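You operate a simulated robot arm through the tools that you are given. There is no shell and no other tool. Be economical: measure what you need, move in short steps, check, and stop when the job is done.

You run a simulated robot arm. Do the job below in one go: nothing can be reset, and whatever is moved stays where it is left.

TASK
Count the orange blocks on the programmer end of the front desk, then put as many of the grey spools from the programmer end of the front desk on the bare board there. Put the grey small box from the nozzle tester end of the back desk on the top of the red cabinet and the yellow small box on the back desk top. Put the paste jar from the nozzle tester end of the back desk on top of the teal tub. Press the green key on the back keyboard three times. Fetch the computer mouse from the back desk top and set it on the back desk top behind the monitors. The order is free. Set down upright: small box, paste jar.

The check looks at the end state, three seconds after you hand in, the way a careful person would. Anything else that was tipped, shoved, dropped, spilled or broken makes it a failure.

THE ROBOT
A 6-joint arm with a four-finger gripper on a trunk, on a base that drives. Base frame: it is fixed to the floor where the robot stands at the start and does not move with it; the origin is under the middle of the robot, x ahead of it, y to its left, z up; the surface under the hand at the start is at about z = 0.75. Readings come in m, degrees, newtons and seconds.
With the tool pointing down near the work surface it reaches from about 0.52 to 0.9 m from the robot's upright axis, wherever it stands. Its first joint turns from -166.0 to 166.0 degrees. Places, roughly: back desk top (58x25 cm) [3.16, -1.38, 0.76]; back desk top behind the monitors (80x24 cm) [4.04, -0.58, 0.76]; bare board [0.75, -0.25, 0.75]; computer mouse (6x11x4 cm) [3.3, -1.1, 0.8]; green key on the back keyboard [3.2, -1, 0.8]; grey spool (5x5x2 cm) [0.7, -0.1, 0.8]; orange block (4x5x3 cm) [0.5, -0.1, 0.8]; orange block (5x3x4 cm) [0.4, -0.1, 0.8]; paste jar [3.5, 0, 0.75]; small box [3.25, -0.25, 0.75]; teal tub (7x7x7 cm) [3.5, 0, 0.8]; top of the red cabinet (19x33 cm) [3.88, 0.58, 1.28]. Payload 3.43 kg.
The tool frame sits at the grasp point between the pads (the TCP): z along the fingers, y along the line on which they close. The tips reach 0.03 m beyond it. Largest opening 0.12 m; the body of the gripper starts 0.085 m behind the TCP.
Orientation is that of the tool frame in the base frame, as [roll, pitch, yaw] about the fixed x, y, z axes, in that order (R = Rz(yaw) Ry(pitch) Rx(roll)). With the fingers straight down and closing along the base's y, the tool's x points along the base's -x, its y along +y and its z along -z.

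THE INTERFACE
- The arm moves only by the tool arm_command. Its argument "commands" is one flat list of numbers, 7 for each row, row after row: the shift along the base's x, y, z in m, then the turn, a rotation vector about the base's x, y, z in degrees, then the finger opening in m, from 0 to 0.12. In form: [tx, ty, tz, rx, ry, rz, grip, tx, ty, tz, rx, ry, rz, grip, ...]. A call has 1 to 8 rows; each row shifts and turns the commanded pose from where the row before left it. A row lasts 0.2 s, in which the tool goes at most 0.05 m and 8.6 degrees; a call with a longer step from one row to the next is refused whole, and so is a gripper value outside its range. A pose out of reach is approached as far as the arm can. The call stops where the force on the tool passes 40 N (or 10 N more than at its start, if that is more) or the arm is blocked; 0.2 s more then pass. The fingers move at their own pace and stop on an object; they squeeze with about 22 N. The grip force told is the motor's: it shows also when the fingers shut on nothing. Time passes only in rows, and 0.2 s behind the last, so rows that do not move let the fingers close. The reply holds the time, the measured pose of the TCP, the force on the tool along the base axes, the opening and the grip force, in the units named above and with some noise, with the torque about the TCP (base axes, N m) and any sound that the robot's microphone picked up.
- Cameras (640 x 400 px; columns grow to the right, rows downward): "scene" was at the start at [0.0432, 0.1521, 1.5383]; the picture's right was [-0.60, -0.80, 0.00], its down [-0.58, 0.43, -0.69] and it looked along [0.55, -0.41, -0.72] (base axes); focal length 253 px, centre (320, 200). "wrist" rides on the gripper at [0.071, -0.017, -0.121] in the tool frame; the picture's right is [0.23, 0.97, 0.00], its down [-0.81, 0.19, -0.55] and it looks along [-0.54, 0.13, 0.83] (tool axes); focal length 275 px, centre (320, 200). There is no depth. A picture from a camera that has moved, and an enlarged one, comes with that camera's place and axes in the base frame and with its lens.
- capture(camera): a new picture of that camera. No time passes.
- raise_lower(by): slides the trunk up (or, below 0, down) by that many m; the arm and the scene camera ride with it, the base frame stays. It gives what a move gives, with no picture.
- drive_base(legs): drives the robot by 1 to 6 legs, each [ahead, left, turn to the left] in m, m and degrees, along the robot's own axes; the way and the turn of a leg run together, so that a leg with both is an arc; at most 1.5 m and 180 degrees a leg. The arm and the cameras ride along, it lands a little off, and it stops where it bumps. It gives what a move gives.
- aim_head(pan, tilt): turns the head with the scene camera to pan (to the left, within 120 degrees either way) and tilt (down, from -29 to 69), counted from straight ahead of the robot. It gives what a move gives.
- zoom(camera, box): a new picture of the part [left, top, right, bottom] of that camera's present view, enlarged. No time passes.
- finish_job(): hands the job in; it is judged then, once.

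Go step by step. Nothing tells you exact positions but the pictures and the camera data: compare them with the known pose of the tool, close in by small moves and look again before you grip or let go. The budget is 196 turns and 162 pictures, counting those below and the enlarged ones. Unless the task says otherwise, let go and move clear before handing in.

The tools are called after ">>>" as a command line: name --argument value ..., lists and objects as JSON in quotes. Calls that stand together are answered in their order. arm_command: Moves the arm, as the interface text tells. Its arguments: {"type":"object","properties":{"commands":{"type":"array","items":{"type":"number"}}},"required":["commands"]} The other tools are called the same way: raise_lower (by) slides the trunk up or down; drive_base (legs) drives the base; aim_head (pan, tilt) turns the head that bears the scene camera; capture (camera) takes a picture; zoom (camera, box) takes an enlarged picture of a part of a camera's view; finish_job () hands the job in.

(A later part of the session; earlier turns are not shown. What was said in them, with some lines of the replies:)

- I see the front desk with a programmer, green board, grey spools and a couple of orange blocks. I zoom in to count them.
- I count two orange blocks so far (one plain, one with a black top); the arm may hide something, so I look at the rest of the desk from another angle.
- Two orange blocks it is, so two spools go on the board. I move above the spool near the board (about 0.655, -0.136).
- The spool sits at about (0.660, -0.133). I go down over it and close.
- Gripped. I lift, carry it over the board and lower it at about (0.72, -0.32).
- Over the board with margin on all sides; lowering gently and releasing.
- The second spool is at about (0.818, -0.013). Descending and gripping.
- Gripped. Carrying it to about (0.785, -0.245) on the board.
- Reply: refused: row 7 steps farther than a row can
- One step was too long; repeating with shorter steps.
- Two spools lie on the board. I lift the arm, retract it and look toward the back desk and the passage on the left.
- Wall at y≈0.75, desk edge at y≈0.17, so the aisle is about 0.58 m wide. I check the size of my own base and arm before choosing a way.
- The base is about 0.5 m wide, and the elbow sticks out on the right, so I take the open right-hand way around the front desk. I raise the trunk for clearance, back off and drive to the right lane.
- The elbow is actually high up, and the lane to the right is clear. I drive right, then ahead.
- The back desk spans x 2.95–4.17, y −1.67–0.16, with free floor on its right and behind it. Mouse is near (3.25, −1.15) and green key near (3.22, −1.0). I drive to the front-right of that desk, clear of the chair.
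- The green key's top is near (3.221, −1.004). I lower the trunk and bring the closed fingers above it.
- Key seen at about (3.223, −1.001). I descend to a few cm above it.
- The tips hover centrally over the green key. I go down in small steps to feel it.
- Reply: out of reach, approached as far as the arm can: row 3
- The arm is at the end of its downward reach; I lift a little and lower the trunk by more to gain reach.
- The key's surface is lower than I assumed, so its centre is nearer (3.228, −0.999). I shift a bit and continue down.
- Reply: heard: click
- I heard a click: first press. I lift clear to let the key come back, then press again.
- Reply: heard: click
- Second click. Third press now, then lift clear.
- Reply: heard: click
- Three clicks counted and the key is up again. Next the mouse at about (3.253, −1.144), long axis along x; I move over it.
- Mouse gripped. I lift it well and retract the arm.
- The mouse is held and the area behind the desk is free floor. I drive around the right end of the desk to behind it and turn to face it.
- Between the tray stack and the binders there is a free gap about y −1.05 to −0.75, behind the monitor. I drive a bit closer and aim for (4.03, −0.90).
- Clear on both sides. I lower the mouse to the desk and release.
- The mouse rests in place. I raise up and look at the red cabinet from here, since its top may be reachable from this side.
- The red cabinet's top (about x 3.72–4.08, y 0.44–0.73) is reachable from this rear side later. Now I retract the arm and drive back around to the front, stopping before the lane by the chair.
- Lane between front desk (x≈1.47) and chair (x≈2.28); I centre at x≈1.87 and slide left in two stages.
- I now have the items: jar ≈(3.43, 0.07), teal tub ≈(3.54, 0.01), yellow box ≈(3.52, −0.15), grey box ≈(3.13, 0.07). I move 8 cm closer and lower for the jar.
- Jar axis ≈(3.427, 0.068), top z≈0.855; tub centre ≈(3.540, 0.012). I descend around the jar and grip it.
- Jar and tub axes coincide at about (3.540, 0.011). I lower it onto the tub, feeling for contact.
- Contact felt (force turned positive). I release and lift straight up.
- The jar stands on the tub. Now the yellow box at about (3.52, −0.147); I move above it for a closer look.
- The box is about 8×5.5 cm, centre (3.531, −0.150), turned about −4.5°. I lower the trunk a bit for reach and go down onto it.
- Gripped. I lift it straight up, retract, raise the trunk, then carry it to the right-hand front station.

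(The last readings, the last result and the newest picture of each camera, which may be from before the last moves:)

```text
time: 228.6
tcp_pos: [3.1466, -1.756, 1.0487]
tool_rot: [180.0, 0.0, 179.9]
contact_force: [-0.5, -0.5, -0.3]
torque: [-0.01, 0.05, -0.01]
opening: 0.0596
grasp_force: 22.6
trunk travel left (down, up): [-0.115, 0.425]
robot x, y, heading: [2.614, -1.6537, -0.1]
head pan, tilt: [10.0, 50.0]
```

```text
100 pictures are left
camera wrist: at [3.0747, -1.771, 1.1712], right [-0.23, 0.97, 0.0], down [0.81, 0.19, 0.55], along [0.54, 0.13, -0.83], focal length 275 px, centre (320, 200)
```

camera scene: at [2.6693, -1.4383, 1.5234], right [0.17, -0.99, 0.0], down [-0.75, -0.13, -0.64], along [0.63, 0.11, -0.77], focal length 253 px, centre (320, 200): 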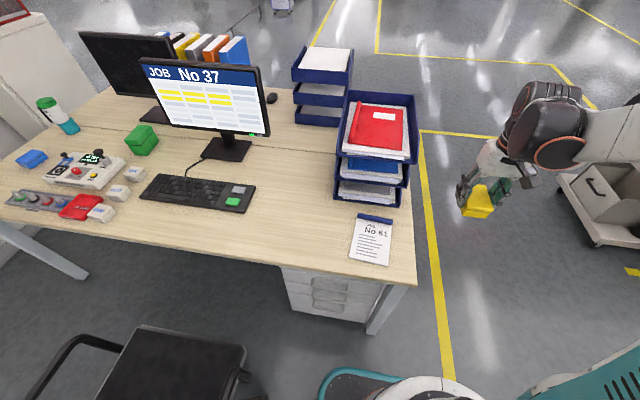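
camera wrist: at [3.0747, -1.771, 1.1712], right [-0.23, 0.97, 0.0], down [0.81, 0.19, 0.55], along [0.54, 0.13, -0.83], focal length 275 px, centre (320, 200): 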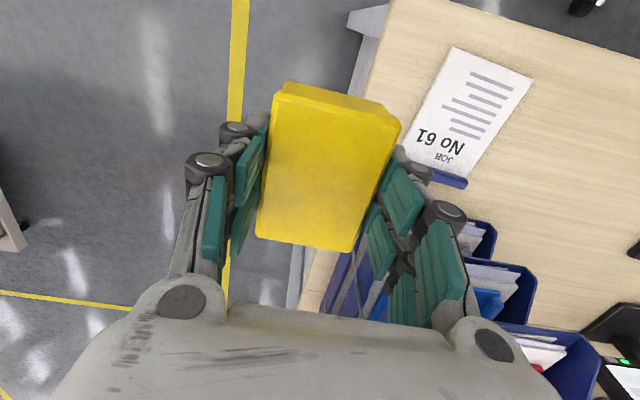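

Free spot between keyboard and trays; I'll set the yellow box at about (3.15, −1.34).

>>> arm_command --commands '[0, 0.046, 0, 0, 0, 0, 0.04, 0, 0.046, 0, 0, 0, 0, 0.04, 0, 0.046, 0, 0, 0, 0, 0.04, 0, 0.046, 0, 0, 0, 0, 0.04, 0, 0.046, 0, 0, 0, 0, 0.04, 0, 0.046, 0, 0, 0, 0, 0.04, 0, 0.046, 0, 0, 0, 0, 0.04, 0, 0.046, 0, 0, 0, 0, 0.04]'

>>> arm_command --commands '[0, 0.046, 0, 0, 0, 0, 0.04, 0, 0, -0.045, 0, 0, 0, 0.04, 0, 0, -0.045, 0, 0, 0, 0.04, 0, 0, -0.045, 0, 0, 0, 0.04, 0, 0, -0.045, 0, 0, 0, 0.04]'

>>> capture --camera "wrist"

>>> capture --camera "scene"

```text
time: 230.4
tcp_pos: [3.1521, -1.3912, 1.0483]
tool_rot: [-180.0, 0.0, 179.3]
contact_force: [20.3, -15.0, -8.1]
torque: [1.48, 1.93, -0.04]
opening: 0.0597
grasp_force: 22.0
trunk travel left (down, up): [-0.115, 0.425]
robot x, y, heading: [2.6132, -1.6533, -0.1]
head pan, tilt: [10.0, 50.0]
```

```text
time: 231.6
tcp_pos: [3.1477, -1.3427, 0.8684]
tool_rot: [-180.0, 0.0, 180.0]
contact_force: [-0.2, 0.4, -1.2]
torque: [-0.04, -0.02, 0.0]
opening: 0.0599
grasp_force: 21.8
trunk travel left (down, up): [-0.115, 0.425]
robot x, y, heading: [2.6091, -1.652, 0.1]
head pan, tilt: [10.0, 50.0]
```

```text
99 pictures are left
camera wrist: at [3.0761, -1.3585, 0.9895], right [-0.23, 0.97, 0.0], down [0.81, 0.19, 0.55], along [0.54, 0.13, -0.83], focal length 275 px, centre (320, 200)
```

wrist: 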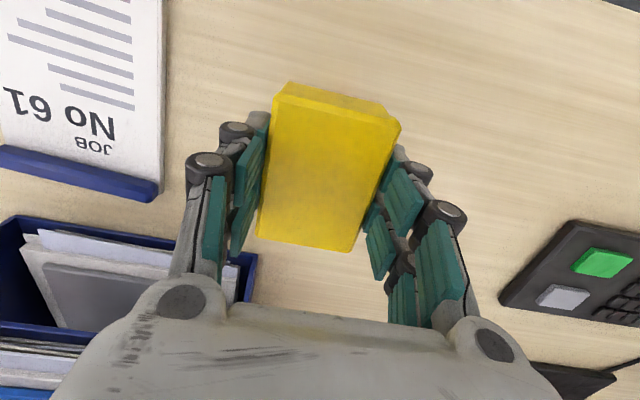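

```text
98 pictures are left
camera scene: at [2.6696, -1.4378, 1.5232], right [0.17, -0.99, 0.0], down [-0.76, -0.13, -0.64], along [0.63, 0.11, -0.77], focal length 253 px, centre (320, 200)
```

scene: 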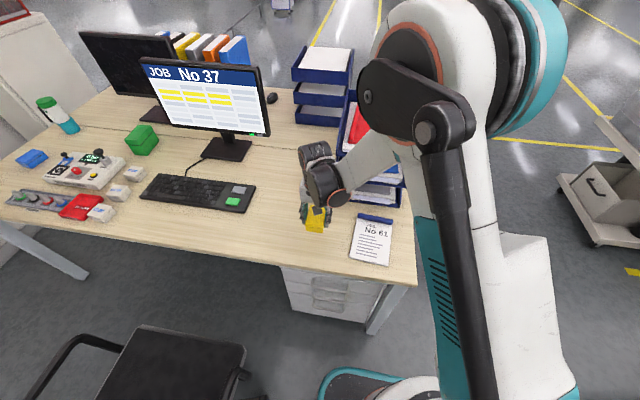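

There was a brief force during the sideways move; I'll check the trays after placing. First I lower the box.

>>> arm_command --commands '[0, 0, -0.045, 0, 0, 0, 0.04, 0, 0, -0.028, 0, 0, 0, 0.04, 0, 0, -0.002, 0, 0, 0, 0.04, 0, 0, 0, 0, 0, 0, 0.04]'

```text
time: 232.6
tcp_pos: [3.147, -1.3415, 0.7954]
tool_rot: [-180.0, 0.0, 179.9]
contact_force: [0.6, 0.6, -0.9]
torque: [0.0, -0.02, -0.04]
opening: 0.0595
grasp_force: 21.8
trunk travel left (down, up): [-0.115, 0.425]
robot x, y, heading: [2.6131, -1.6538, -0.3]
head pan, tilt: [10.0, 50.0]
```

>>> arm_command --commands '[0, 0, -0.003, 0, 0, 0, 0.04, 0, 0, 0, 0, 0, 0, 0.04]'

>>> capture --camera "wrist"

```text
time: 233.2
tcp_pos: [3.1472, -1.3405, 0.7906]
tool_rot: [-179.9, -0.1, 179.9]
contact_force: [0.3, 0.7, -2.2]
torque: [0.02, 0.0, 0.0]
opening: 0.0596
grasp_force: 21.3
trunk travel left (down, up): [-0.115, 0.425]
robot x, y, heading: [2.6142, -1.653, -0.2]
head pan, tilt: [10.0, 50.0]
```

```text
97 pictures are left
camera wrist: at [3.0752, -1.3573, 0.9136], right [-0.23, 0.97, 0.0], down [0.81, 0.19, 0.55], along [0.54, 0.13, -0.83], focal length 275 px, centre (320, 200)
```

wrist: 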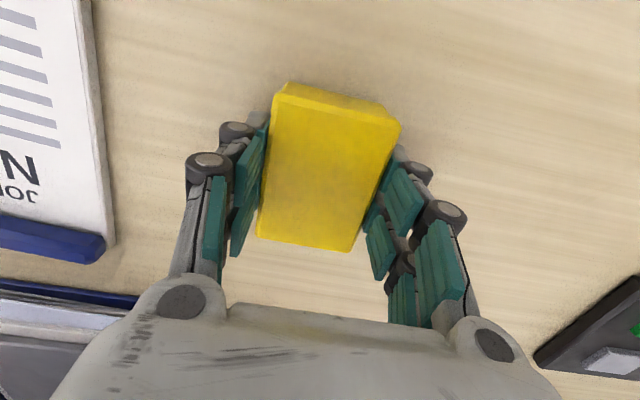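

>>> arm_command --commands '[0, 0, 0, 0, 0, 0, 0.08, 0, 0, 0, 0, 0, 0, 0.085, 0, 0, 0.045, 0, 0, 0, 0.085, 0, 0, 0.045, 0, 0, 0, 0.085, 0, 0, 0.045, 0, 0, 0, 0.085, 0, 0, 0.045, 0, 0, 0, 0.085]'

>>> capture --camera "wrist"

>>> capture --camera "scene"

```text
time: 234.6
tcp_pos: [3.1472, -1.3412, 0.9722]
tool_rot: [180.0, 0.0, 179.9]
contact_force: [0.5, 0.5, 0.1]
torque: [0.0, 0.03, 0.01]
opening: 0.0849
grasp_force: 0.2
trunk travel left (down, up): [-0.115, 0.425]
robot x, y, heading: [2.6118, -1.6502, -0.0]
head pan, tilt: [10.0, 50.0]
```

```text
96 pictures are left
camera wrist: at [3.0756, -1.3562, 1.094], right [-0.23, 0.97, 0.0], down [0.81, 0.19, 0.55], along [0.54, 0.13, -0.83], focal length 275 px, centre (320, 200)
```

wrist: 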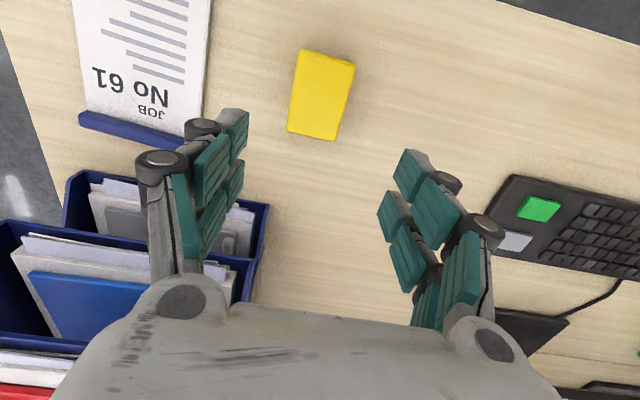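

```text
95 pictures are left
camera scene: at [2.669, -1.4383, 1.5234], right [0.17, -0.99, 0.0], down [-0.75, -0.13, -0.64], along [0.63, 0.11, -0.77], focal length 253 px, centre (320, 200)
```

scene: 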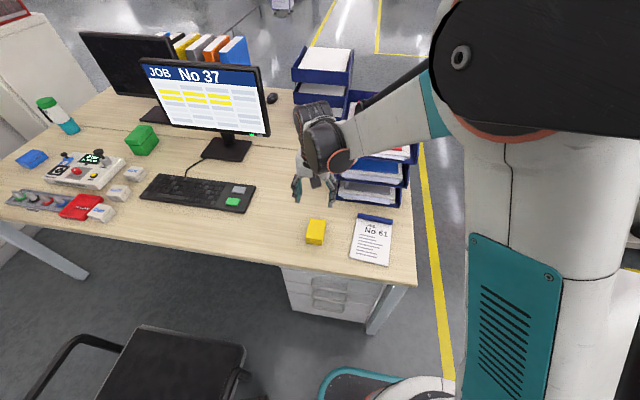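

Yellow box stands well. I raise up and check that the trays are undisturbed.

>>> raise_lower --by 0.35

>>> arm_command --commands '[-0.01, -0.03, 0, 0, 0, 0, 0.05, -0.01, -0.03, 0, 0, 0, 0, 0.05, 0, -0.03, 0, 0, 0, 0, 0.05, 0, -0.03, 0, 0, 0, 0, 0.05, 0, -0.03, 0, 0, 0, 0, 0.05, 0, -0.03, 0, 0, 0, 0, 0.05, 0, -0.03, 0, 0, 0, 0, 0.05, 0, -0.03, 0, 0, 0, 0, 0.05]'

>>> aim_head --pan 20 --tilt 50

>>> capture --camera "scene"

```text
time: 238.0
tcp_pos: [3.1485, -1.3394, 1.3204]
tool_rot: [-179.9, 0.0, 179.8]
contact_force: [0.4, -0.4, 0.8]
torque: [-0.02, 0.01, 0.03]
opening: 0.0851
grasp_force: 0.1
trunk travel left (down, up): [-0.465, 0.075]
robot x, y, heading: [2.6164, -1.6539, 0.1]
head pan, tilt: [10.0, 50.0]
```

```text
time: 239.8
tcp_pos: [3.1264, -1.5822, 1.3218]
tool_rot: [180.0, 0.0, 179.9]
contact_force: [0.3, -0.4, 0.4]
torque: [0.02, 0.0, 0.01]
opening: 0.0502
grasp_force: 0.0
trunk travel left (down, up): [-0.465, 0.075]
robot x, y, heading: [2.6119, -1.6533, -0.2]
head pan, tilt: [10.0, 50.0]
```

```text
time: 240.5
tcp_pos: [3.1268, -1.5803, 1.3214]
tool_rot: [180.0, -0.1, 179.9]
contact_force: [0.5, -0.5, -0.7]
torque: [0.02, -0.02, 0.0]
opening: 0.0499
grasp_force: 0.0
trunk travel left (down, up): [-0.465, 0.075]
robot x, y, heading: [2.6157, -1.6534, -0.1]
head pan, tilt: [20.0, 50.0]
```

```text
94 pictures are left
camera scene: at [2.6658, -1.4256, 1.8734], right [0.34, -0.94, 0.0], down [-0.72, -0.26, -0.64], along [0.6, 0.22, -0.77], focal length 253 px, centre (320, 200)
```

scene: 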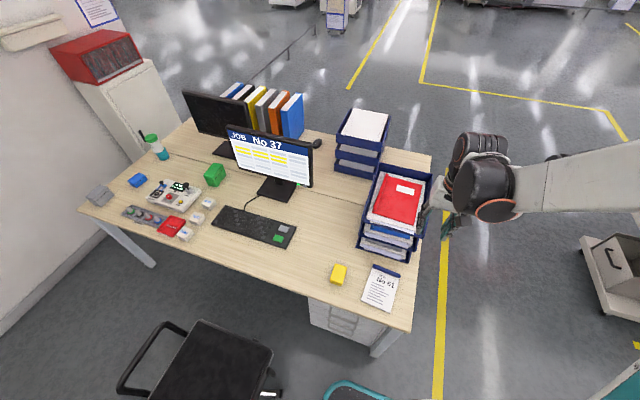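

Everything is undisturbed. Now I return along the lane for the grey box.

>>> drive_base --legs '[[-0.74, 0, 0], [0, 0.8, 0], [0, 0.75, 0]]'

>>> drive_base --legs '[[0.67, 0, 0]]'

>>> raise_lower --by -0.35

>>> aim_head --pan 0 --tilt 55

>>> capture --camera "scene"

>>> capture --camera "wrist"

```text
time: 252.0
tcp_pos: [2.3868, -0.0424, 1.3211]
tool_rot: [-179.9, -0.1, -179.9]
contact_force: [0.2, -0.3, 0.0]
torque: [-0.03, -0.01, 0.04]
opening: 0.0499
grasp_force: 0.0
trunk travel left (down, up): [-0.465, 0.075]
robot x, y, heading: [1.8756, -0.1149, 0.2]
head pan, tilt: [20.0, 50.0]
```

```text
time: 255.7
tcp_pos: [3.0562, -0.0567, 1.3216]
tool_rot: [-180.0, 0.0, 179.3]
contact_force: [0.2, 0.3, -0.2]
torque: [-0.01, 0.02, -0.01]
opening: 0.05
grasp_force: 0.0
trunk travel left (down, up): [-0.465, 0.075]
robot x, y, heading: [2.5414, -0.1178, -0.9]
head pan, tilt: [20.0, 50.0]
```

```text
time: 259.1
tcp_pos: [3.0548, -0.0575, 0.9725]
tool_rot: [179.9, 0.0, 179.2]
contact_force: [0.3, -0.3, 0.5]
torque: [0.03, -0.01, 0.01]
opening: 0.0497
grasp_force: 0.0
trunk travel left (down, up): [-0.115, 0.425]
robot x, y, heading: [2.5402, -0.1252, -0.9]
head pan, tilt: [20.0, 50.0]
```

```text
time: 259.9
tcp_pos: [3.0555, -0.0562, 0.9713]
tool_rot: [-180.0, 0.0, 179.3]
contact_force: [0.2, 0.7, -0.3]
torque: [-0.01, 0.02, 0.01]
opening: 0.0499
grasp_force: 0.0
trunk travel left (down, up): [-0.115, 0.425]
robot x, y, heading: [2.5425, -0.1221, -0.8]
head pan, tilt: [0.0, 55.0]
```

```text
93 pictures are left
camera scene: at [2.5961, 0.0785, 1.5168], right [-0.01, -1.0, 0.0], down [-0.82, 0.01, -0.57], along [0.57, -0.01, -0.82], focal length 253 px, centre (320, 200)
```

scene: 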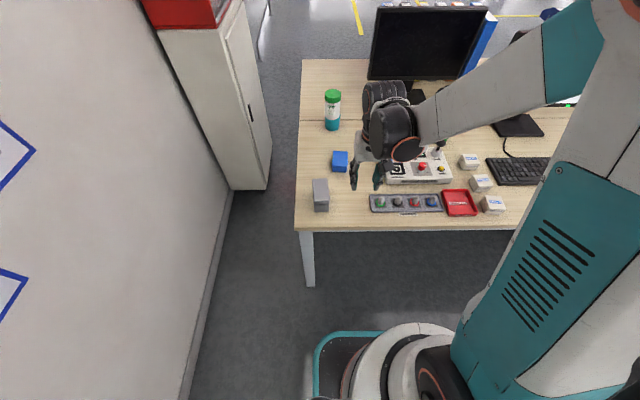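

```text
92 pictures are left
camera wrist: at [2.9834, -0.0713, 1.0935], right [-0.22, 0.98, 0.0], down [0.81, 0.18, 0.55], along [0.54, 0.12, -0.83], focal length 275 px, centre (320, 200)
```

wrist: 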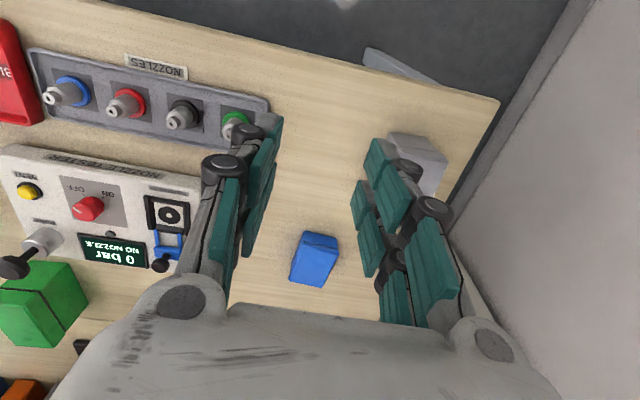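

>>> arm_command --commands '[0.015, 0.042, 0, 0, 0, 0, 0.07, 0.015, 0.042, 0, 0, 0, 0, 0.09, 0.015, 0.042, 0, 0, 0, 0, 0.095, 0, 0, -0.03, 0, 0, 0, 0.095]'

>>> capture --camera "wrist"

>>> zoom --camera "scene" --box '[290, 140, 380, 230]'

```text
time: 260.9
tcp_pos: [3.0985, 0.0706, 0.9425]
tool_rot: [179.9, 0.0, 179.1]
contact_force: [-0.3, -0.2, -0.1]
torque: [-0.01, -0.02, 0.02]
opening: 0.0949
grasp_force: 0.0
trunk travel left (down, up): [-0.115, 0.425]
robot x, y, heading: [2.5409, -0.1195, -0.6]
head pan, tilt: [0.0, 55.0]
```

```text
91 pictures are left
camera wrist: at [3.0276, 0.0559, 1.0643], right [-0.22, 0.98, 0.0], down [0.81, 0.18, 0.55], along [0.54, 0.12, -0.83], focal length 275 px, centre (320, 200)
```

wrist: 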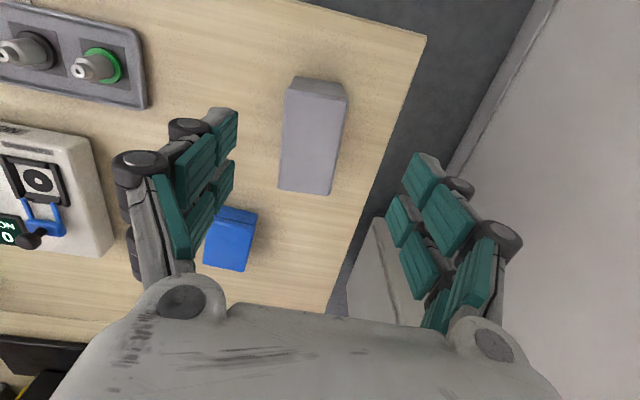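

```text
4.44 times, centred on (335, 185) of scene
camera zoom: at [2.5962, 0.079, 1.5167], right [-0.01, -1.0, 0.0], down [-0.82, 0.01, -0.57], along [0.57, -0.01, -0.82], focal length 1126 px, centre (253, 267)
```

zoom: 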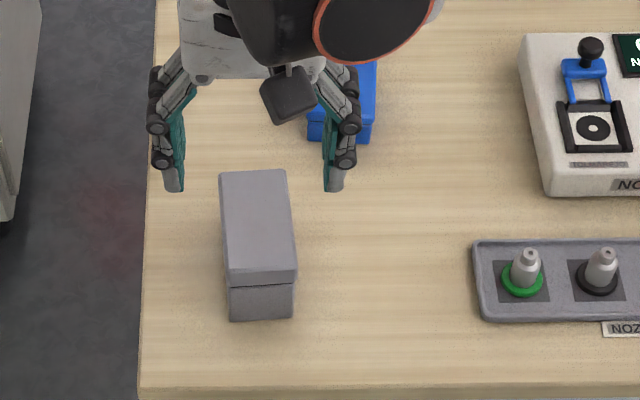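

Grey box centre ≈(3.130, 0.069), turned about +3.5°, ~6 cm high. I align and grip it.

>>> arm_command --commands '[0.032, -0.002, -0.01, 0, 0, 4.4, 0.095, 0, 0, -0.045, 0, 0, 0, 0.095, 0, 0, -0.045, 0, 0, 0, 0.095, 0, 0, -0.041, 0, 0, 0, 0.095, 0, 0, 0, 0, 0, 0, 0.04, 0, 0, 0, 0, 0, 0, 0.04, 0, 0, 0, 0, 0, 0, 0.04]'

>>> capture --camera "wrist"

```text
time: 262.5
tcp_pos: [3.1321, 0.0678, 0.8023]
tool_rot: [180.0, 0.1, -176.3]
contact_force: [0.0, 0.0, 0.5]
torque: [-0.07, -0.01, 0.01]
opening: 0.0549
grasp_force: 21.8
trunk travel left (down, up): [-0.115, 0.425]
robot x, y, heading: [2.5441, -0.1232, -0.9]
head pan, tilt: [0.0, 55.0]
```

```text
89 pictures are left
camera wrist: at [3.0615, 0.0473, 0.9242], right [-0.29, 0.96, 0.0], down [0.8, 0.24, 0.55], along [0.53, 0.16, -0.83], focal length 275 px, centre (320, 200)
```

wrist: 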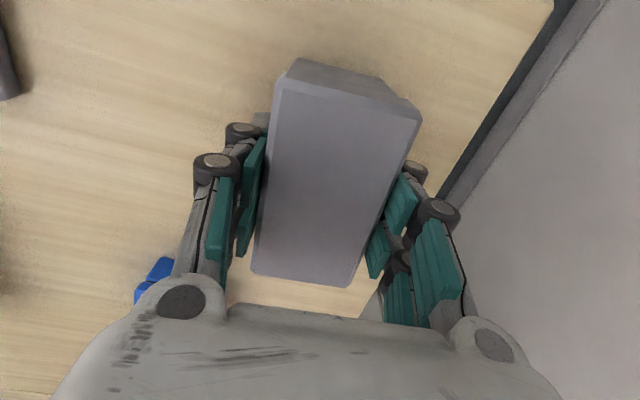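

>>> arm_command --commands '[0, 0, 0.03, 0, 0, 0, 0.04, 0, 0, 0.045, 0, 0, 0, 0.04, 0, 0, 0.045, 0, 0, 0, 0.04, 0, 0, 0.045, 0, 0, 0, 0.04, 0, 0, 0.045, 0, 0, 0, 0.04, -0.01, -0.03, 0, 0, 0, -3.5, 0.04, -0.01, -0.03, 0, 0, 0, 0, 0.04, -0.01, -0.03, 0, 0, 0, 0, 0.04]'

>>> raise_lower --by 0.42

>>> capture --camera "wrist"

```text
time: 264.3
tcp_pos: [3.1, -0.022, 1.0099]
tool_rot: [180.0, 0.1, -179.9]
contact_force: [0.3, 0.1, -2.8]
torque: [-0.01, -0.05, 0.01]
opening: 0.0548
grasp_force: 21.9
trunk travel left (down, up): [-0.115, 0.425]
robot x, y, heading: [2.5415, -0.1234, -0.9]
head pan, tilt: [0.0, 55.0]
```

```text
refused: 0.42 is not a number from -0.4 to 0.4
```

```text
88 pictures are left
camera wrist: at [3.03, -0.0378, 1.1321], right [-0.23, 0.97, 0.0], down [0.81, 0.19, 0.55], along [0.54, 0.13, -0.83], focal length 275 px, centre (320, 200)
```

wrist: 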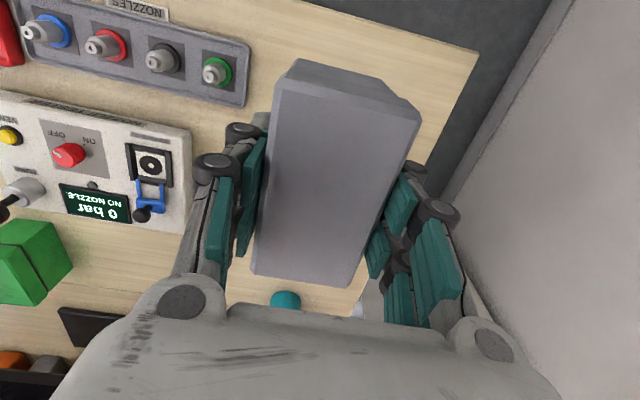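

>>> raise_lower --by 0.4

>>> drive_base --legs '[[-0.67, 0, 0.9], [0, -0.8, 0], [0, -0.75, 0]]'

```text
time: 268.1
tcp_pos: [3.1012, -0.0215, 1.4105]
tool_rot: [180.0, 0.0, -179.9]
contact_force: [-0.1, -0.6, -1.5]
torque: [-0.01, 0.0, 0.01]
opening: 0.0547
grasp_force: 21.8
trunk travel left (down, up): [-0.515, 0.025]
robot x, y, heading: [2.5409, -0.1223, -0.7]
head pan, tilt: [0.0, 55.0]
```

```text
time: 279.4
tcp_pos: [2.4338, -1.542, 1.4108]
tool_rot: [179.9, 0.0, -178.6]
contact_force: [-0.5, 0.5, -2.3]
torque: [0.02, 0.01, -0.02]
opening: 0.0549
grasp_force: 21.6
trunk travel left (down, up): [-0.515, 0.025]
robot x, y, heading: [1.8739, -1.6542, 0.7]
head pan, tilt: [0.0, 55.0]
```

>>> drive_base --legs '[[0, -0.6, -0.7], [1.5, 0, 0], [1.5, 0, 0], [0, 1.2, 0], [0, 1.1, 0]]'

>>> drive_base --legs '[[0, 0, 90], [0, 0, 90]]'

>>> aim_head --pan -40 --tilt 35

>>> capture --camera "scene"

```text
time: 307.7
tcp_pos: [5.3768, 0.1857, 1.4102]
tool_rot: [180.0, 0.0, -179.1]
contact_force: [-0.2, 0.2, -2.7]
torque: [-0.02, 0.01, 0.01]
opening: 0.0545
grasp_force: 21.7
trunk travel left (down, up): [-0.515, 0.025]
robot x, y, heading: [4.817, 0.0778, 0.1]
head pan, tilt: [0.0, 55.0]
```

```text
time: 315.7
tcp_pos: [4.2578, -0.0162, 1.4099]
tool_rot: [179.9, 0.0, -0.6]
contact_force: [0.2, -0.1, -1.8]
torque: [0.03, 0.02, 0.01]
opening: 0.0549
grasp_force: 21.5
trunk travel left (down, up): [-0.515, 0.025]
robot x, y, heading: [4.8212, 0.0734, 178.6]
head pan, tilt: [0.0, 55.0]
```

```text
time: 316.7
tcp_pos: [4.2573, -0.0166, 1.4098]
tool_rot: [-180.0, 0.0, -0.6]
contact_force: [0.1, -0.4, -2.5]
torque: [-0.01, 0.02, -0.02]
opening: 0.0547
grasp_force: 21.7
trunk travel left (down, up): [-0.515, 0.025]
robot x, y, heading: [4.8227, 0.0763, 178.3]
head pan, tilt: [-40.0, 35.0]
```

```text
87 pictures are left
camera scene: at [4.7655, -0.0648, 1.945], right [0.66, 0.75, 0.0], down [0.43, -0.38, -0.82], along [-0.61, 0.54, -0.57], focal length 253 px, centre (320, 200)
```

scene: 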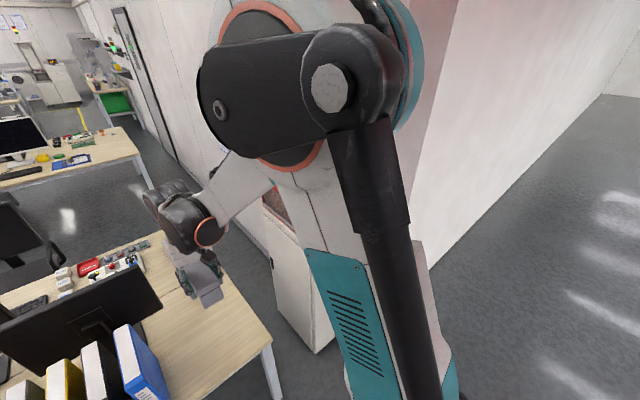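

The arm hides the cabinet from the camera. I come closer and turn so the arm points at the cabinet top; the wall lamp above its rear edge stays clear of my target (3.92, 0.545).

>>> drive_base --legs '[[0.25, 0, 0], [0, 0, -33]]'

>>> aim_head --pan 0 --tilt 40

>>> capture --camera "scene"

>>> capture --camera "wrist"

```text
time: 320.1
tcp_pos: [4.0479, 0.3139, 1.41]
tool_rot: [180.0, 0.0, -33.8]
contact_force: [0.6, 0.6, -2.2]
torque: [0.03, 0.0, 0.03]
opening: 0.0545
grasp_force: 22.3
trunk travel left (down, up): [-0.515, 0.025]
robot x, y, heading: [4.5704, 0.0806, 145.5]
head pan, tilt: [-40.0, 35.0]
```

```text
time: 321.2
tcp_pos: [4.0497, 0.3132, 1.4099]
tool_rot: [-180.0, 0.0, -33.8]
contact_force: [-0.3, 0.8, -1.6]
torque: [0.03, -0.01, -0.03]
opening: 0.0547
grasp_force: 21.4
trunk travel left (down, up): [-0.515, 0.025]
robot x, y, heading: [4.568, 0.0865, 145.1]
head pan, tilt: [0.0, 40.0]
```

```text
86 pictures are left
camera scene: at [4.4006, -0.0428, 1.9375], right [0.57, 0.82, 0.0], down [0.53, -0.37, -0.77], along [-0.63, 0.44, -0.64], focal length 253 px, centre (320, 200)
```

scene: 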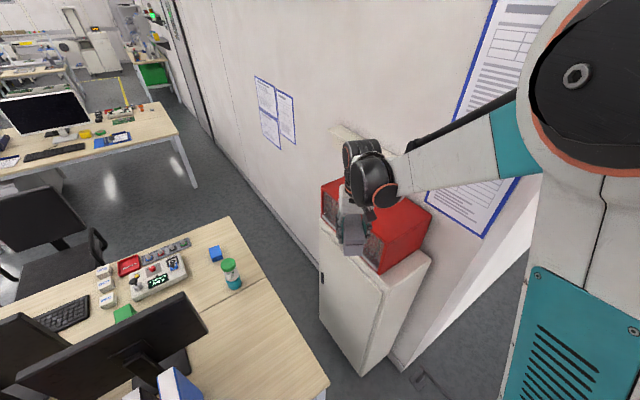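

```text
85 pictures are left
camera wrist: at [4.1175, 0.2886, 1.532], right [-0.35, -0.94, 0.0], down [-0.78, 0.29, 0.55], along [-0.52, 0.19, -0.83], focal length 275 px, centre (320, 200)
```

wrist: 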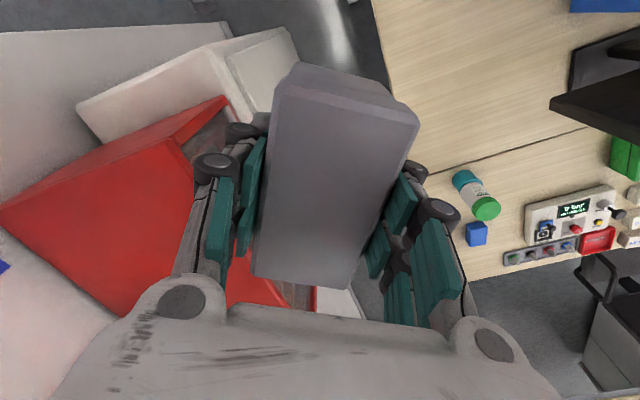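

>>> arm_command --commands '[0, 0, 0, 0, 0, 8.4, 0.04, 0, 0, 0, 0, 0, 8.4, 0.04, 0, 0, 0, 0, 0, 8.4, 0.04, 0, 0, 0, 0, 0, 8.4, 0.04, -0.02, 0.03, 0, 0, 0, 0, 0.04, -0.02, 0.03, 0, 0, 0, 0, 0.04, -0.02, 0.03, 0, 0, 0, 0, 0.04]'

>>> capture --camera "wrist"

>>> zoom --camera "scene" --box '[270, 100, 470, 290]'

```text
time: 322.8
tcp_pos: [3.9842, 0.4072, 1.4068]
tool_rot: [179.9, 0.0, -0.2]
contact_force: [-0.8, 0.6, -3.4]
torque: [-0.04, -0.06, 0.03]
opening: 0.0548
grasp_force: 22.5
trunk travel left (down, up): [-0.515, 0.025]
robot x, y, heading: [4.5687, 0.0852, 144.9]
head pan, tilt: [0.0, 40.0]
```

```text
84 pictures are left
camera wrist: at [4.0561, 0.4241, 1.5302], right [0.23, -0.97, 0.0], down [-0.81, -0.19, 0.55], along [-0.54, -0.13, -0.83], focal length 275 px, centre (320, 200)
```

wrist: 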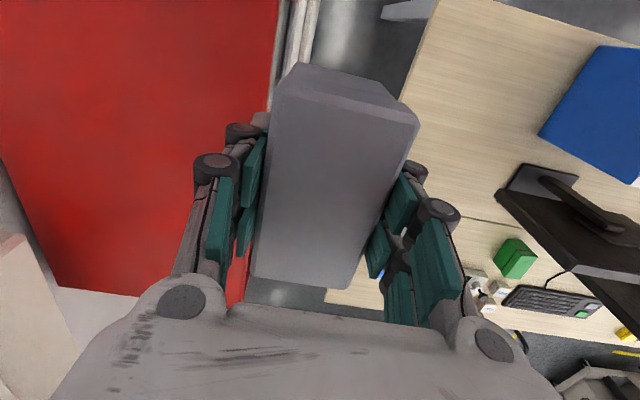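

```text
2.11 times, centred on (370, 195) of scene
camera zoom: at [4.398, -0.0401, 1.9374], right [0.57, 0.82, 0.0], down [0.53, -0.37, -0.76], along [-0.63, 0.43, -0.64], focal length 533 px, centre (215, 210)
```

zoom: 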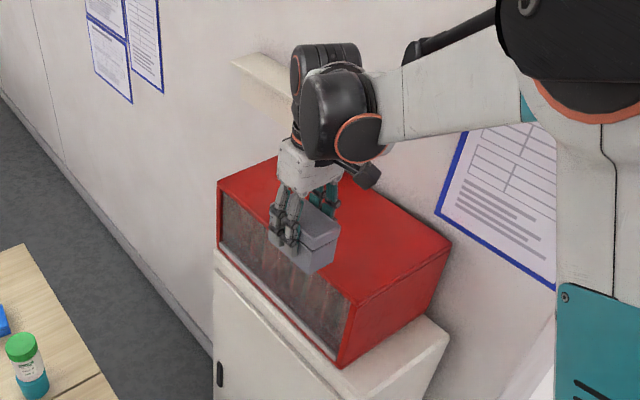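

Red top spans x 3.69–4.08, y 0.46–0.70. I move over (3.95, 0.56) and come down some.

>>> arm_command --commands '[-0.0085, 0.038, 0, 0, 0, 0, 0.04, -0.0085, 0.038, 0, 0, 0, 0, 0.04, -0.0085, 0.038, 0, 0, 0, 0, 0.04, -0.0085, 0.038, 0, 0, 0, 0, 0.04, 0, 0, -0.03, 0, 0, 0, 0.04, 0, 0, 0, 0, 0, 0, 0.04]'

>>> capture --camera "wrist"

>>> zoom --camera "scene" --box '[270, 100, 470, 290]'

```text
time: 324.2
tcp_pos: [3.958, 0.5563, 1.3786]
tool_rot: [-180.0, -0.1, -0.1]
contact_force: [0.1, 0.2, -2.4]
torque: [0.0, -0.02, -0.02]
opening: 0.0548
grasp_force: 21.6
trunk travel left (down, up): [-0.515, 0.025]
robot x, y, heading: [4.5688, 0.0842, 145.5]
head pan, tilt: [0.0, 40.0]
```

```text
82 pictures are left
camera wrist: at [4.0285, 0.5741, 1.5015], right [0.23, -0.97, 0.0], down [-0.81, -0.19, 0.55], along [-0.54, -0.13, -0.83], focal length 275 px, centre (320, 200)
```

wrist: 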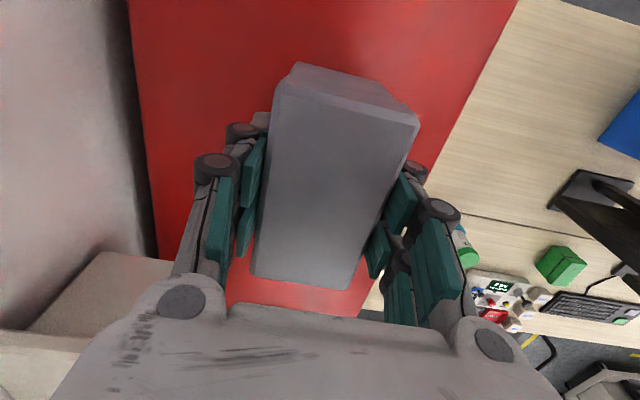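

```text
2.11 times, centred on (370, 195) of scene
camera zoom: at [4.401, -0.042, 1.9376], right [0.57, 0.82, 0.0], down [0.53, -0.37, -0.77], along [-0.63, 0.44, -0.64], focal length 533 px, centre (215, 210)
```

zoom: 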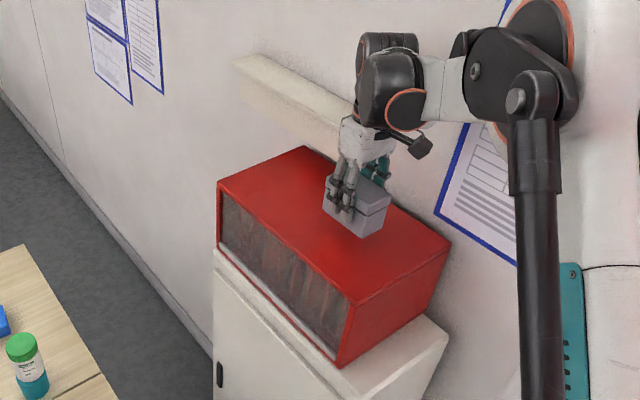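

The lamp's end is left-behind the gripper; I shift a little away from it and descend toward contact.

>>> arm_command --commands '[0.012, -0.01, -0.02, 0, 0, 0, 0.04, 0, 0, -0.022, 0, 0, 0, 0.04, 0, 0, -0.003, 0, 0, 0, 0.04, 0, 0, 0, 0, 0, 0, 0.04]'

>>> arm_command --commands '[0, 0, -0.002, 0, 0, 0, 0.04, 0, 0, -0.002, 0, 0, 0, 0.04, 0, 0, 0, 0, 0, 0, 0.04]'

>>> zoom --camera "scene" --box '[320, 130, 440, 250]'

```text
time: 325.2
tcp_pos: [3.9701, 0.5458, 1.3352]
tool_rot: [-179.8, 0.0, -0.2]
contact_force: [-1.1, 3.5, 16.3]
torque: [0.07, 0.02, -0.01]
opening: 0.055
grasp_force: 22.0
trunk travel left (down, up): [-0.515, 0.025]
robot x, y, heading: [4.5665, 0.0822, 145.1]
head pan, tilt: [0.0, 40.0]
```

```text
time: 326.0
tcp_pos: [3.9698, 0.5448, 1.331]
tool_rot: [180.0, 0.1, -0.2]
contact_force: [3.0, 2.0, 14.5]
torque: [0.07, -0.17, -0.01]
opening: 0.0549
grasp_force: 22.2
trunk travel left (down, up): [-0.515, 0.025]
robot x, y, heading: [4.5715, 0.0821, 145.1]
head pan, tilt: [0.0, 40.0]
```

```text
3.33 times, centred on (380, 190) of scene
camera zoom: at [4.4027, -0.0436, 1.9377], right [0.57, 0.82, 0.0], down [0.53, -0.37, -0.77], along [-0.63, 0.44, -0.64], focal length 844 px, centre (120, 233)
```

zoom: 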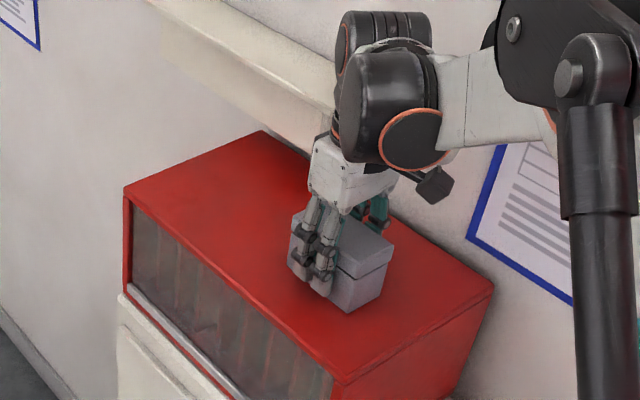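

Contact is firm; the box stands on the red top. I ease off 2 mm, release and lift straight up.

>>> arm_command --commands '[0, 0, 0.002, 0, 0, 0, 0.04, 0, 0, 0, 0, 0, 0, 0.075, 0, 0, 0, 0, 0, 0, 0.08, 0, 0, 0.04, 0, 0, 0, 0.08, 0, 0, 0.045, 0, 0, 0, 0.08, 0.02, -0.03, 0.02, 0, 0, 0, 0.08, 0.02, -0.04, 0, 0, 0, 0, 0.08, 0.02, -0.04, 0, 0, 0, 0, 0.08]'

>>> zoom --camera "scene" --box '[270, 100, 470, 290]'

>>> capture --camera "wrist"

```text
time: 327.8
tcp_pos: [4.0258, 0.4331, 1.4396]
tool_rot: [-179.8, 0.1, -0.2]
contact_force: [0.4, -0.6, -0.1]
torque: [0.04, 0.05, 0.06]
opening: 0.0802
grasp_force: 0.1
trunk travel left (down, up): [-0.515, 0.025]
robot x, y, heading: [4.5729, 0.085, 145.5]
head pan, tilt: [0.0, 40.0]
```

```text
2.11 times, centred on (370, 195) of scene
camera zoom: at [4.4029, -0.0455, 1.9376], right [0.57, 0.82, 0.0], down [0.53, -0.36, -0.77], along [-0.63, 0.44, -0.64], focal length 533 px, centre (215, 210)
```

zoom: 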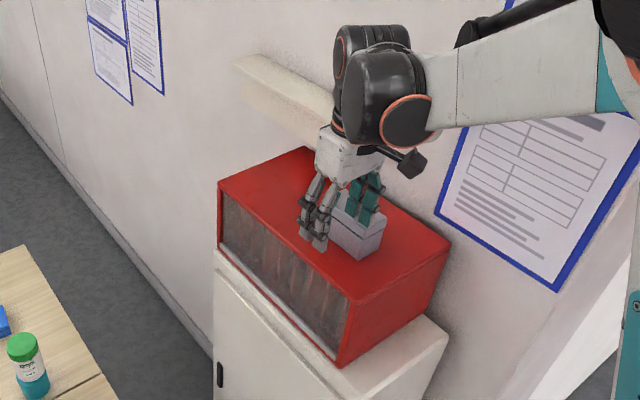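

```text
78 pictures are left
camera wrist: at [4.0981, 0.4496, 1.5612], right [0.23, -0.97, 0.0], down [-0.81, -0.19, 0.55], along [-0.54, -0.12, -0.83], focal length 275 px, centre (320, 200)
```

wrist: 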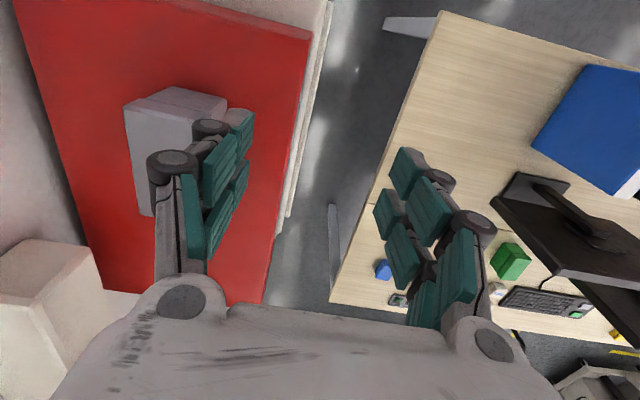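

The grey box stands on the red cabinet. I back off to see everything once more.

>>> arm_command --commands '[0.03, -0.03, 0, 0, 0, 0, 0.06, 0.03, -0.03, 0, 0, 0, 0, 0.05]'

>>> drive_base --legs '[[-0.4, 0, 0]]'

>>> aim_head --pan 25 --tilt 30

>>> capture --camera "scene"

>>> aim_head --pan 0 --tilt 30

>>> capture --camera "scene"

```text
time: 328.4
tcp_pos: [4.0855, 0.3733, 1.4401]
tool_rot: [179.9, 0.1, -0.2]
contact_force: [0.1, 0.6, 0.5]
torque: [-0.03, 0.03, 0.02]
opening: 0.0498
grasp_force: 0.0
trunk travel left (down, up): [-0.515, 0.025]
robot x, y, heading: [4.5687, 0.085, 145.2]
head pan, tilt: [0.0, 40.0]
```

```text
time: 330.9
tcp_pos: [4.4184, 0.1441, 1.4396]
tool_rot: [-179.9, 0.0, -0.2]
contact_force: [-0.8, 0.2, 0.5]
torque: [-0.01, 0.0, 0.02]
opening: 0.0498
grasp_force: 0.0
trunk travel left (down, up): [-0.515, 0.025]
robot x, y, heading: [4.8999, -0.145, 145.1]
head pan, tilt: [0.0, 40.0]
```

```text
time: 331.8
tcp_pos: [4.4158, 0.1464, 1.4403]
tool_rot: [-180.0, -0.1, -0.2]
contact_force: [-0.4, 0.8, -0.3]
torque: [0.0, 0.02, -0.01]
opening: 0.0497
grasp_force: 0.1
trunk travel left (down, up): [-0.515, 0.025]
robot x, y, heading: [4.8996, -0.1445, 145.2]
head pan, tilt: [25.0, 30.0]
```

```text
77 pictures are left
camera scene: at [4.7129, -0.3055, 1.9528], right [0.17, 0.99, 0.0], down [0.49, -0.09, -0.87], along [-0.85, 0.15, -0.5], focal length 253 px, centre (320, 200)
```

scene: 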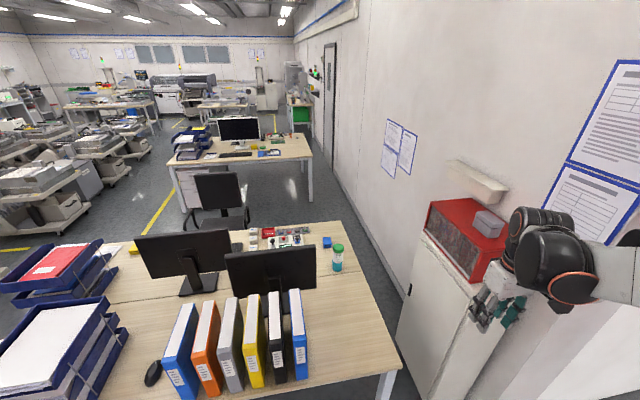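

```text
time: 332.7
tcp_pos: [4.4166, 0.1447, 1.4385]
tool_rot: [180.0, 0.1, -0.2]
contact_force: [0.4, -0.8, 0.6]
torque: [0.01, 0.0, -0.01]
opening: 0.05
grasp_force: 0.0
trunk travel left (down, up): [-0.515, 0.025]
robot x, y, heading: [4.9003, -0.1448, 145.4]
head pan, tilt: [0.0, 30.0]
```

```text
76 pictures are left
camera scene: at [4.7275, -0.2693, 1.9529], right [0.57, 0.82, 0.0], down [0.41, -0.28, -0.87], along [-0.71, 0.49, -0.5], focal length 253 px, centre (320, 200)
```

scene: 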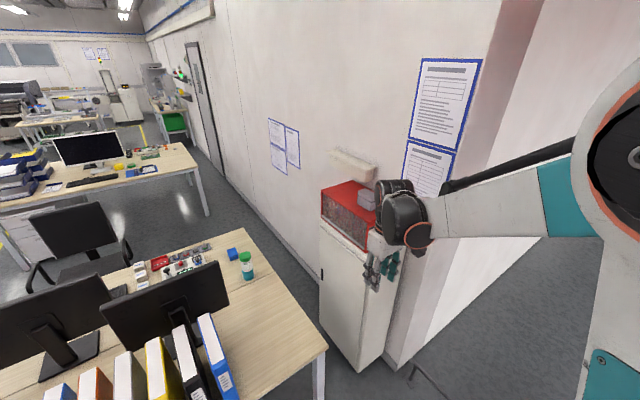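

All is in place: the jar is on the tub, the grey box on the cabinet, and the mouse behind the monitors. The yellow box and the two spools were checked earlier, and the arm is clear, so I hand in.

>>> finish_job

```text
The job is handed in.
```

I handed the job in with every part of the task done:

- **Spools:** I counted two orange blocks on the programmer end, so I put two grey spools on the bare board.
- **Boxes:** The grey small box is on top of the red cabinet and the yellow one is on the back desk top, both upright.
- **Paste jar:** It stands upright on the teal tub.
- **Green key:** I pressed it three times and heard a click each time.
- **Mouse:** It is on the back desk top behind the monitors.

While carrying the yellow box past the trays I read one brief force of about 26 N. The trays and paper looked unmoved in the pictures afterwards.
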